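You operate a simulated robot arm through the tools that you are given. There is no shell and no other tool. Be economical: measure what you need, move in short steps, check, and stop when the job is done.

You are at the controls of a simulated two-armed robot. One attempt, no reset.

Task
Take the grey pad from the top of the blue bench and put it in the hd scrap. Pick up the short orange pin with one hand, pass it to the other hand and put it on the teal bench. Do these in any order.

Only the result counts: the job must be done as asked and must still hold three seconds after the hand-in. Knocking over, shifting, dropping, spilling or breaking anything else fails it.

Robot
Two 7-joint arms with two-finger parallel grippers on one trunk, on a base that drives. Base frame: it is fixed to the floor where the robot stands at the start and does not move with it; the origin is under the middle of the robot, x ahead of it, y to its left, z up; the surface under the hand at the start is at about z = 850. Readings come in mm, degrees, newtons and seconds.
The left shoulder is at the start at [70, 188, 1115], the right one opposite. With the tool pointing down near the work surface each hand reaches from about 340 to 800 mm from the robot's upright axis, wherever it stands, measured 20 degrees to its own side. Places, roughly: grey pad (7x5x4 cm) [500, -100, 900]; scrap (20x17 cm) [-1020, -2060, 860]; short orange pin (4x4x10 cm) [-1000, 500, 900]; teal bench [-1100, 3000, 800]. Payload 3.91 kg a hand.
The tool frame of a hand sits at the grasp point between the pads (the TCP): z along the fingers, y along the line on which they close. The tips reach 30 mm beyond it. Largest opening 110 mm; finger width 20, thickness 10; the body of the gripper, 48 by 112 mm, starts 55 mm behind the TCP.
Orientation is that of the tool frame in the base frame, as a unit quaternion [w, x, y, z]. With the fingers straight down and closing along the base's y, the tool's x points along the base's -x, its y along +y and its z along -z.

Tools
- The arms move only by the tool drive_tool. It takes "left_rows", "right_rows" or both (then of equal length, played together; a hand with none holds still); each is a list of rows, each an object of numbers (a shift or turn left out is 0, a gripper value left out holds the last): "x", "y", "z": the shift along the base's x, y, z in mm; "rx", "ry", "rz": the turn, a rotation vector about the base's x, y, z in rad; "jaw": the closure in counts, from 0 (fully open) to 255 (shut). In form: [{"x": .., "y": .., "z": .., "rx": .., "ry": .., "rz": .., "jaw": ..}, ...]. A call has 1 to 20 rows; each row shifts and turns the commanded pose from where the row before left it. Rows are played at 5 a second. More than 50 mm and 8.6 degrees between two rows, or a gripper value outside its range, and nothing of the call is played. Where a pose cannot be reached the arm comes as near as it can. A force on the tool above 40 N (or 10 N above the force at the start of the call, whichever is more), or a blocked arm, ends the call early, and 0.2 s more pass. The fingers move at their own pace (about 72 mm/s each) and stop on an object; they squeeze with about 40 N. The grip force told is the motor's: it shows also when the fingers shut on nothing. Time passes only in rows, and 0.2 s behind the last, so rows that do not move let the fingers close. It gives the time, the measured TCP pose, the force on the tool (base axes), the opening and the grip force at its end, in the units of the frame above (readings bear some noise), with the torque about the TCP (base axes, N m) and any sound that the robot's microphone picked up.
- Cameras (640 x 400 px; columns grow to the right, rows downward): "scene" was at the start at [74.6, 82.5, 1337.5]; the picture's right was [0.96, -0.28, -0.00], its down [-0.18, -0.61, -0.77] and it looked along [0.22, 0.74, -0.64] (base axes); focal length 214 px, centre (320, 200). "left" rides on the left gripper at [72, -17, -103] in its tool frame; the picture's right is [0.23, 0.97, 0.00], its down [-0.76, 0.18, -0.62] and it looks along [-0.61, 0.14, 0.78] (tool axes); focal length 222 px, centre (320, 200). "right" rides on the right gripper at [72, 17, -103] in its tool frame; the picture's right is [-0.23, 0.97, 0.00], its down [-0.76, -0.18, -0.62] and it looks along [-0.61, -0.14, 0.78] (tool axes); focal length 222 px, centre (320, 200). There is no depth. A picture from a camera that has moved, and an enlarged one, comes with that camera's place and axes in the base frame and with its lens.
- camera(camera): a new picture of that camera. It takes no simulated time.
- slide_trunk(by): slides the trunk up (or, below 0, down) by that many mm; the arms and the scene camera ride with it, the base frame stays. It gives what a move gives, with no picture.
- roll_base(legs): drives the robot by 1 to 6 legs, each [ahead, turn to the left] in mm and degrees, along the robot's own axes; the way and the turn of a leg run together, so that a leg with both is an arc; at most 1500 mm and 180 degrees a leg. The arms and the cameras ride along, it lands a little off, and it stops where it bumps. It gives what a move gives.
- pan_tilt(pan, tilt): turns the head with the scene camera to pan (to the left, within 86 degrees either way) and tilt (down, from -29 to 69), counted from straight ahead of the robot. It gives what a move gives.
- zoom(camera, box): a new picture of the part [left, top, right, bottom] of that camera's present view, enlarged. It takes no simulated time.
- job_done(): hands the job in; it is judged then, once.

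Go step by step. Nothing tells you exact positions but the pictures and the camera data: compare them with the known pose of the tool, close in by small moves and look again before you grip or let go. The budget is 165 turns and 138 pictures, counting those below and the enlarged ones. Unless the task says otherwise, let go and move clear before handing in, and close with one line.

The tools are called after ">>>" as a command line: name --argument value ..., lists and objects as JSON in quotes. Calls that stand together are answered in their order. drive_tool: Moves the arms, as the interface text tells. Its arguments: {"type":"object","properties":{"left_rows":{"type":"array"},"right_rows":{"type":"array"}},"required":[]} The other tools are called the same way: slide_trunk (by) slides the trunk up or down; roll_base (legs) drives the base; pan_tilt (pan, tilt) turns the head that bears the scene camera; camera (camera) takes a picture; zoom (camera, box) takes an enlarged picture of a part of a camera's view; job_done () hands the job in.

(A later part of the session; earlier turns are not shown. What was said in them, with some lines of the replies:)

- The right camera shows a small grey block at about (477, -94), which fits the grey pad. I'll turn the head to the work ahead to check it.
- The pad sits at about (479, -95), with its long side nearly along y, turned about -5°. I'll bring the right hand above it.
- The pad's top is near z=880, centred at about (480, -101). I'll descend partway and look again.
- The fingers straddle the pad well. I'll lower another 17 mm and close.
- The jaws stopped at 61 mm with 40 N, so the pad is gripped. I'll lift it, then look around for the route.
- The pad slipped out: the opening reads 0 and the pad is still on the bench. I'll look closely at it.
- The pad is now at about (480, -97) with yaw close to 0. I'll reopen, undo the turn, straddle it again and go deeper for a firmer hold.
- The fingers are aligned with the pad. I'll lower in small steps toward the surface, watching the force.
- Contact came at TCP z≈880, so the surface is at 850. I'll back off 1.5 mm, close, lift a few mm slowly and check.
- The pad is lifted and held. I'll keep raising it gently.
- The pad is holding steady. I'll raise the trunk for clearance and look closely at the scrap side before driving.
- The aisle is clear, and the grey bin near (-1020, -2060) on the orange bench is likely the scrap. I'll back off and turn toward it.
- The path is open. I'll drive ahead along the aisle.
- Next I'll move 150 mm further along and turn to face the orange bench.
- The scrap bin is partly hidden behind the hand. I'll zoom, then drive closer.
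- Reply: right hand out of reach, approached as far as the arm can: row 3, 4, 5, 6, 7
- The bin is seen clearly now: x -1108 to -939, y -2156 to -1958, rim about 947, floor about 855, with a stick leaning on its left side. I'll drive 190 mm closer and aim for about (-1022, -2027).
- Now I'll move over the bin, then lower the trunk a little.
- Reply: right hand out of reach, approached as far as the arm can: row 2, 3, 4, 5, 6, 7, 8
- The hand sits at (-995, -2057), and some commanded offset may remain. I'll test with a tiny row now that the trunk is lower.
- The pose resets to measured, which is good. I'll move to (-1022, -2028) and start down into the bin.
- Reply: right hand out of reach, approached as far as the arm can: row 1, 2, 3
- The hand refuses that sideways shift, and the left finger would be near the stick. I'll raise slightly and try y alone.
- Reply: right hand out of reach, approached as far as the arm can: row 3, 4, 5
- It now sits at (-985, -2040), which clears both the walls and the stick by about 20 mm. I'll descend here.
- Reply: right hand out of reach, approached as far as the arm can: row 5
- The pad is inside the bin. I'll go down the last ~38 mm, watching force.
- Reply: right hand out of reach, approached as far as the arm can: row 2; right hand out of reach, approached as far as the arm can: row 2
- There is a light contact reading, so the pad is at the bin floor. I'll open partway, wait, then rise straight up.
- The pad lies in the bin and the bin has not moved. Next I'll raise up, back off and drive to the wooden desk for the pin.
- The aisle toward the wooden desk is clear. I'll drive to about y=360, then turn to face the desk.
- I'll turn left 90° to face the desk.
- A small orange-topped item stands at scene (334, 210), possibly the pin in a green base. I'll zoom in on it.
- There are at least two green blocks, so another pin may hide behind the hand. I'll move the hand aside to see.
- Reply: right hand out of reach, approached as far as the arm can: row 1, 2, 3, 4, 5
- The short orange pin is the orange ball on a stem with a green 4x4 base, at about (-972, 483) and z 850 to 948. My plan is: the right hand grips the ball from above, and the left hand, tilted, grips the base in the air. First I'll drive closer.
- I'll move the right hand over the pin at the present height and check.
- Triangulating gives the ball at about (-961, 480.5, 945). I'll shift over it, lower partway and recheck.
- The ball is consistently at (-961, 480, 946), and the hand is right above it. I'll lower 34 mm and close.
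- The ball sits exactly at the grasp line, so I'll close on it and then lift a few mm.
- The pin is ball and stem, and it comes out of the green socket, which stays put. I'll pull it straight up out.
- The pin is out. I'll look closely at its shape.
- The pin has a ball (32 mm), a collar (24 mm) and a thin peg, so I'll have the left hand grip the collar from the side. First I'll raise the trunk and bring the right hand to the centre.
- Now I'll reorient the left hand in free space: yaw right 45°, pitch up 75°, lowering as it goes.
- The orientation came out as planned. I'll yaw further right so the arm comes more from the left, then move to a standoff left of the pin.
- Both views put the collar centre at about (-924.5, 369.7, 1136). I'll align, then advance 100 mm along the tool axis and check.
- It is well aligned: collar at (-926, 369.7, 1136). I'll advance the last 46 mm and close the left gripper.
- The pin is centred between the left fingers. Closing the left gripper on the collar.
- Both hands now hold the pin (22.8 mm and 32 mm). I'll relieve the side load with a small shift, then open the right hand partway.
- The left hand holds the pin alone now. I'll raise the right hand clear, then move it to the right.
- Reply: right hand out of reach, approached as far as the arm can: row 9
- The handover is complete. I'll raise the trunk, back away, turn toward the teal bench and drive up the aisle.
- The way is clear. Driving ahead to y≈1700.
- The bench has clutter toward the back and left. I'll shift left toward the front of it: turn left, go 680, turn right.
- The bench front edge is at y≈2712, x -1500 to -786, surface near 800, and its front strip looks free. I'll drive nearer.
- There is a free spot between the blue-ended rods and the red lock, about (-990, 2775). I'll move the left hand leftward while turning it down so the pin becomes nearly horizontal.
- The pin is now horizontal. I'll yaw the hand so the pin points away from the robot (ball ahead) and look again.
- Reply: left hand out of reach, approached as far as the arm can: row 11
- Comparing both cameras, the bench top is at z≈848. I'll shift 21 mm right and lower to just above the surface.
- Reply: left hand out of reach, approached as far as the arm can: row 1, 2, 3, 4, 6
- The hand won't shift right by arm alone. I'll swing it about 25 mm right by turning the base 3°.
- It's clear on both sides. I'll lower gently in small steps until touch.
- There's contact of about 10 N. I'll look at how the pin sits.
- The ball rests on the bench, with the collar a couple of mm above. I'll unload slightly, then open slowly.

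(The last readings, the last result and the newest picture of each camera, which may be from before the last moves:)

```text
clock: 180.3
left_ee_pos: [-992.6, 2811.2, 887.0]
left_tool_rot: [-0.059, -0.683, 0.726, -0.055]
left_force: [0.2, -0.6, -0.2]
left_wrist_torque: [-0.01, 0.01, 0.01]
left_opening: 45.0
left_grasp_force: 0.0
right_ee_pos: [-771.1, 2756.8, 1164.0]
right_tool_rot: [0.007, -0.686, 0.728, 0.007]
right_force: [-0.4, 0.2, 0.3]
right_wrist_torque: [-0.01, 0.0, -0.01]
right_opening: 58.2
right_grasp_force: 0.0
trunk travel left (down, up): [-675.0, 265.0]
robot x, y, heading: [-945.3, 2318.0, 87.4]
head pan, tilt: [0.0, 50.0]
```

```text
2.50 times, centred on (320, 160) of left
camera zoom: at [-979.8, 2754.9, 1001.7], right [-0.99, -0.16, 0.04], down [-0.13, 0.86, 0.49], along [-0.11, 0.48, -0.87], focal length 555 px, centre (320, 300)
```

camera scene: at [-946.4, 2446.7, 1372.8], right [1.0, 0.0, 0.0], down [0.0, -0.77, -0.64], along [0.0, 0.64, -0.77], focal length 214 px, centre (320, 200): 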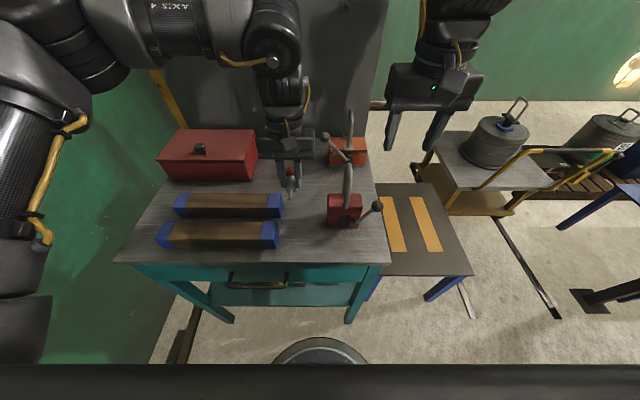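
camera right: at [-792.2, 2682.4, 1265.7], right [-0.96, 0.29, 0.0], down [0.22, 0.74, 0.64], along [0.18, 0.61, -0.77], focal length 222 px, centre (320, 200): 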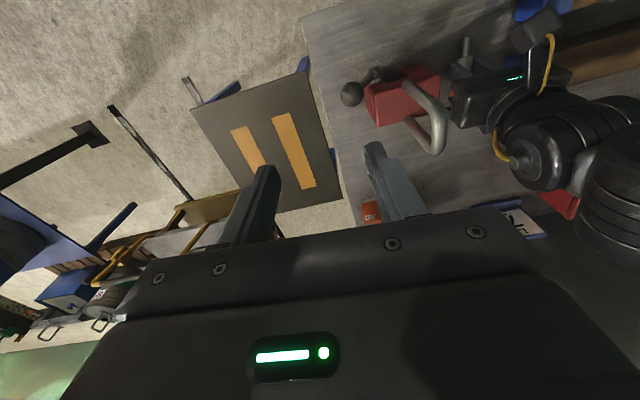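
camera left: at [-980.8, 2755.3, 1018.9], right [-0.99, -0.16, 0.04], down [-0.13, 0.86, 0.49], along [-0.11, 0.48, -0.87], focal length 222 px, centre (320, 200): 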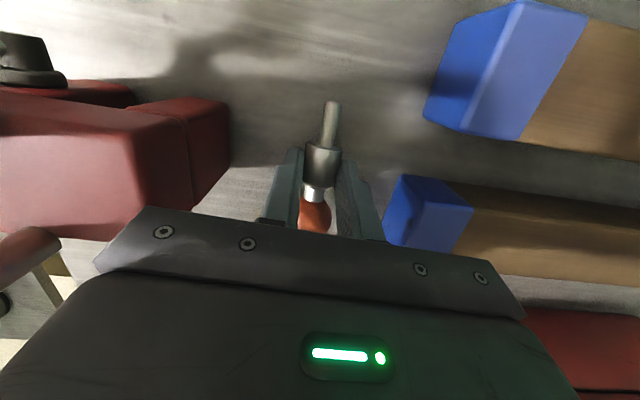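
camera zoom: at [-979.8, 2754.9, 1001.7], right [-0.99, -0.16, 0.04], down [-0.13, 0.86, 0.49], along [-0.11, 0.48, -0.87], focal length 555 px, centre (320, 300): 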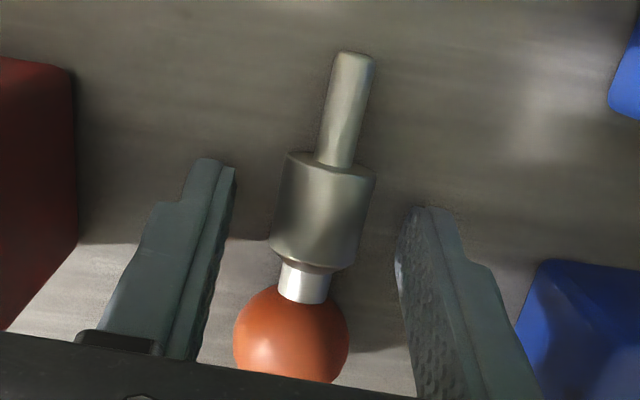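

The pin rests on the bench, released and still. I'll raise the left hand straight up.

>>> drive_tool --left_rows '[{"z": 6}, {"z": 12}, {"z": 20}, {"z": 25}, {"z": 25}, {"z": 25}, {"z": 25}, {}]'

>>> camera --camera "left"

>>> zoom --camera "scene" --box '[220, 140, 380, 270]'

```text
clock: 182.1
left_ee_pos: [-993.9, 2810.3, 1026.4]
left_tool_rot: [-0.059, -0.682, 0.727, -0.055]
left_force: [0.2, 0.4, 0.6]
left_wrist_torque: [-0.02, -0.02, 0.01]
left_opening: 45.4
left_grasp_force: 0.0
right_ee_pos: [-771.5, 2754.7, 1163.4]
right_tool_rot: [0.007, -0.686, 0.728, 0.004]
right_force: [0.6, 0.6, 0.3]
right_wrist_torque: [0.02, -0.01, 0.02]
right_opening: 58.1
right_grasp_force: 0.0
trunk travel left (down, up): [-675.0, 265.0]
robot x, y, heading: [-947.2, 2321.6, 87.3]
head pan, tilt: [0.0, 50.0]
```

```text
44 pictures are left
camera left: at [-980.2, 2754.9, 1140.3], right [-0.99, -0.16, 0.04], down [-0.13, 0.86, 0.49], along [-0.11, 0.48, -0.87], focal length 222 px, centre (320, 200)
```

left: 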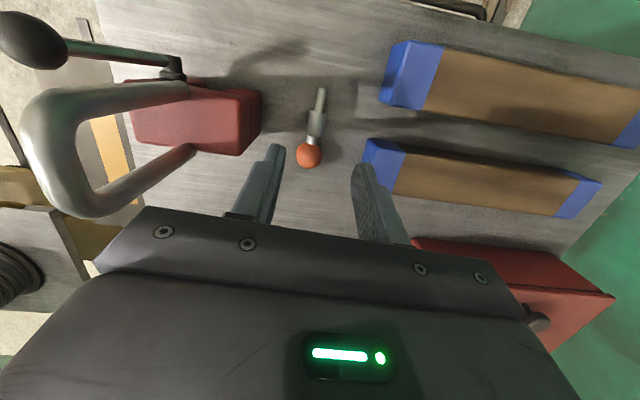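

```text
3.08 times, centred on (300, 205) of scene
camera zoom: at [-940.0, 2447.7, 1372.6], right [1.0, -0.05, 0.0], down [-0.04, -0.77, -0.64], along [0.03, 0.64, -0.77], focal length 660 px, centre (382, 185)
```

zoom: 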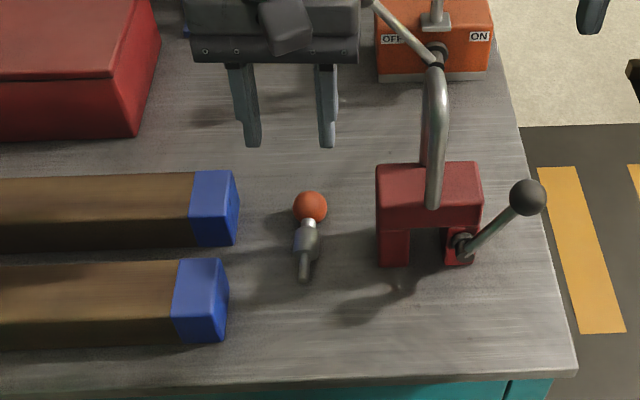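

The pin lies on the bench. I'll move up a bit more and confirm that it stays still.

>>> drive_tool --left_rows '[{"z": 20}, {"z": 20}, {}, {}, {}, {}, {}, {}, {}, {}, {}, {}]'

>>> zoom --camera "scene" --box '[220, 140, 380, 270]'

```text
clock: 184.7
left_ee_pos: [-993.9, 2811.4, 1065.4]
left_tool_rot: [-0.058, -0.683, 0.726, -0.054]
left_force: [0.1, 0.6, -0.7]
left_wrist_torque: [-0.04, -0.01, 0.01]
left_opening: 45.2
left_grasp_force: 0.1
right_ee_pos: [-770.7, 2755.9, 1164.4]
right_tool_rot: [0.007, -0.686, 0.728, 0.005]
right_force: [-0.2, 0.5, 0.0]
right_wrist_torque: [-0.03, 0.01, 0.01]
right_opening: 58.0
right_grasp_force: 0.1
trunk travel left (down, up): [-675.0, 265.0]
robot x, y, heading: [-948.0, 2318.2, 87.3]
head pan, tilt: [0.0, 50.0]
```

```text
3.08 times, centred on (300, 205) of scene
camera zoom: at [-939.9, 2447.1, 1372.7], right [1.0, -0.05, 0.0], down [-0.04, -0.77, -0.64], along [0.03, 0.64, -0.77], focal length 660 px, centre (382, 185)
```

zoom: 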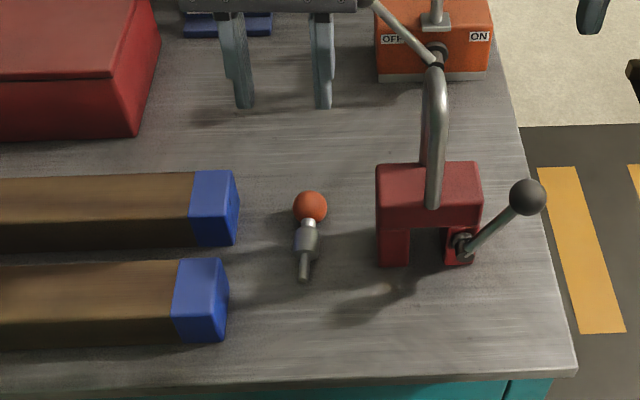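

The pin is still on the teal bench, the pad is in the scrap bin, and both hands are clear, so I'm handing in.

>>> job_done

```text
The job is handed in.
```

The job is handed in: the grey pad is in the scrap bin, and the short orange pin went from the right hand to the left and now lies on the teal bench. On the first try the pad slipped out of the grip on the blue bench, but the second grip held. I saw no label on the bin and took it as the hd scrap from its place and size.
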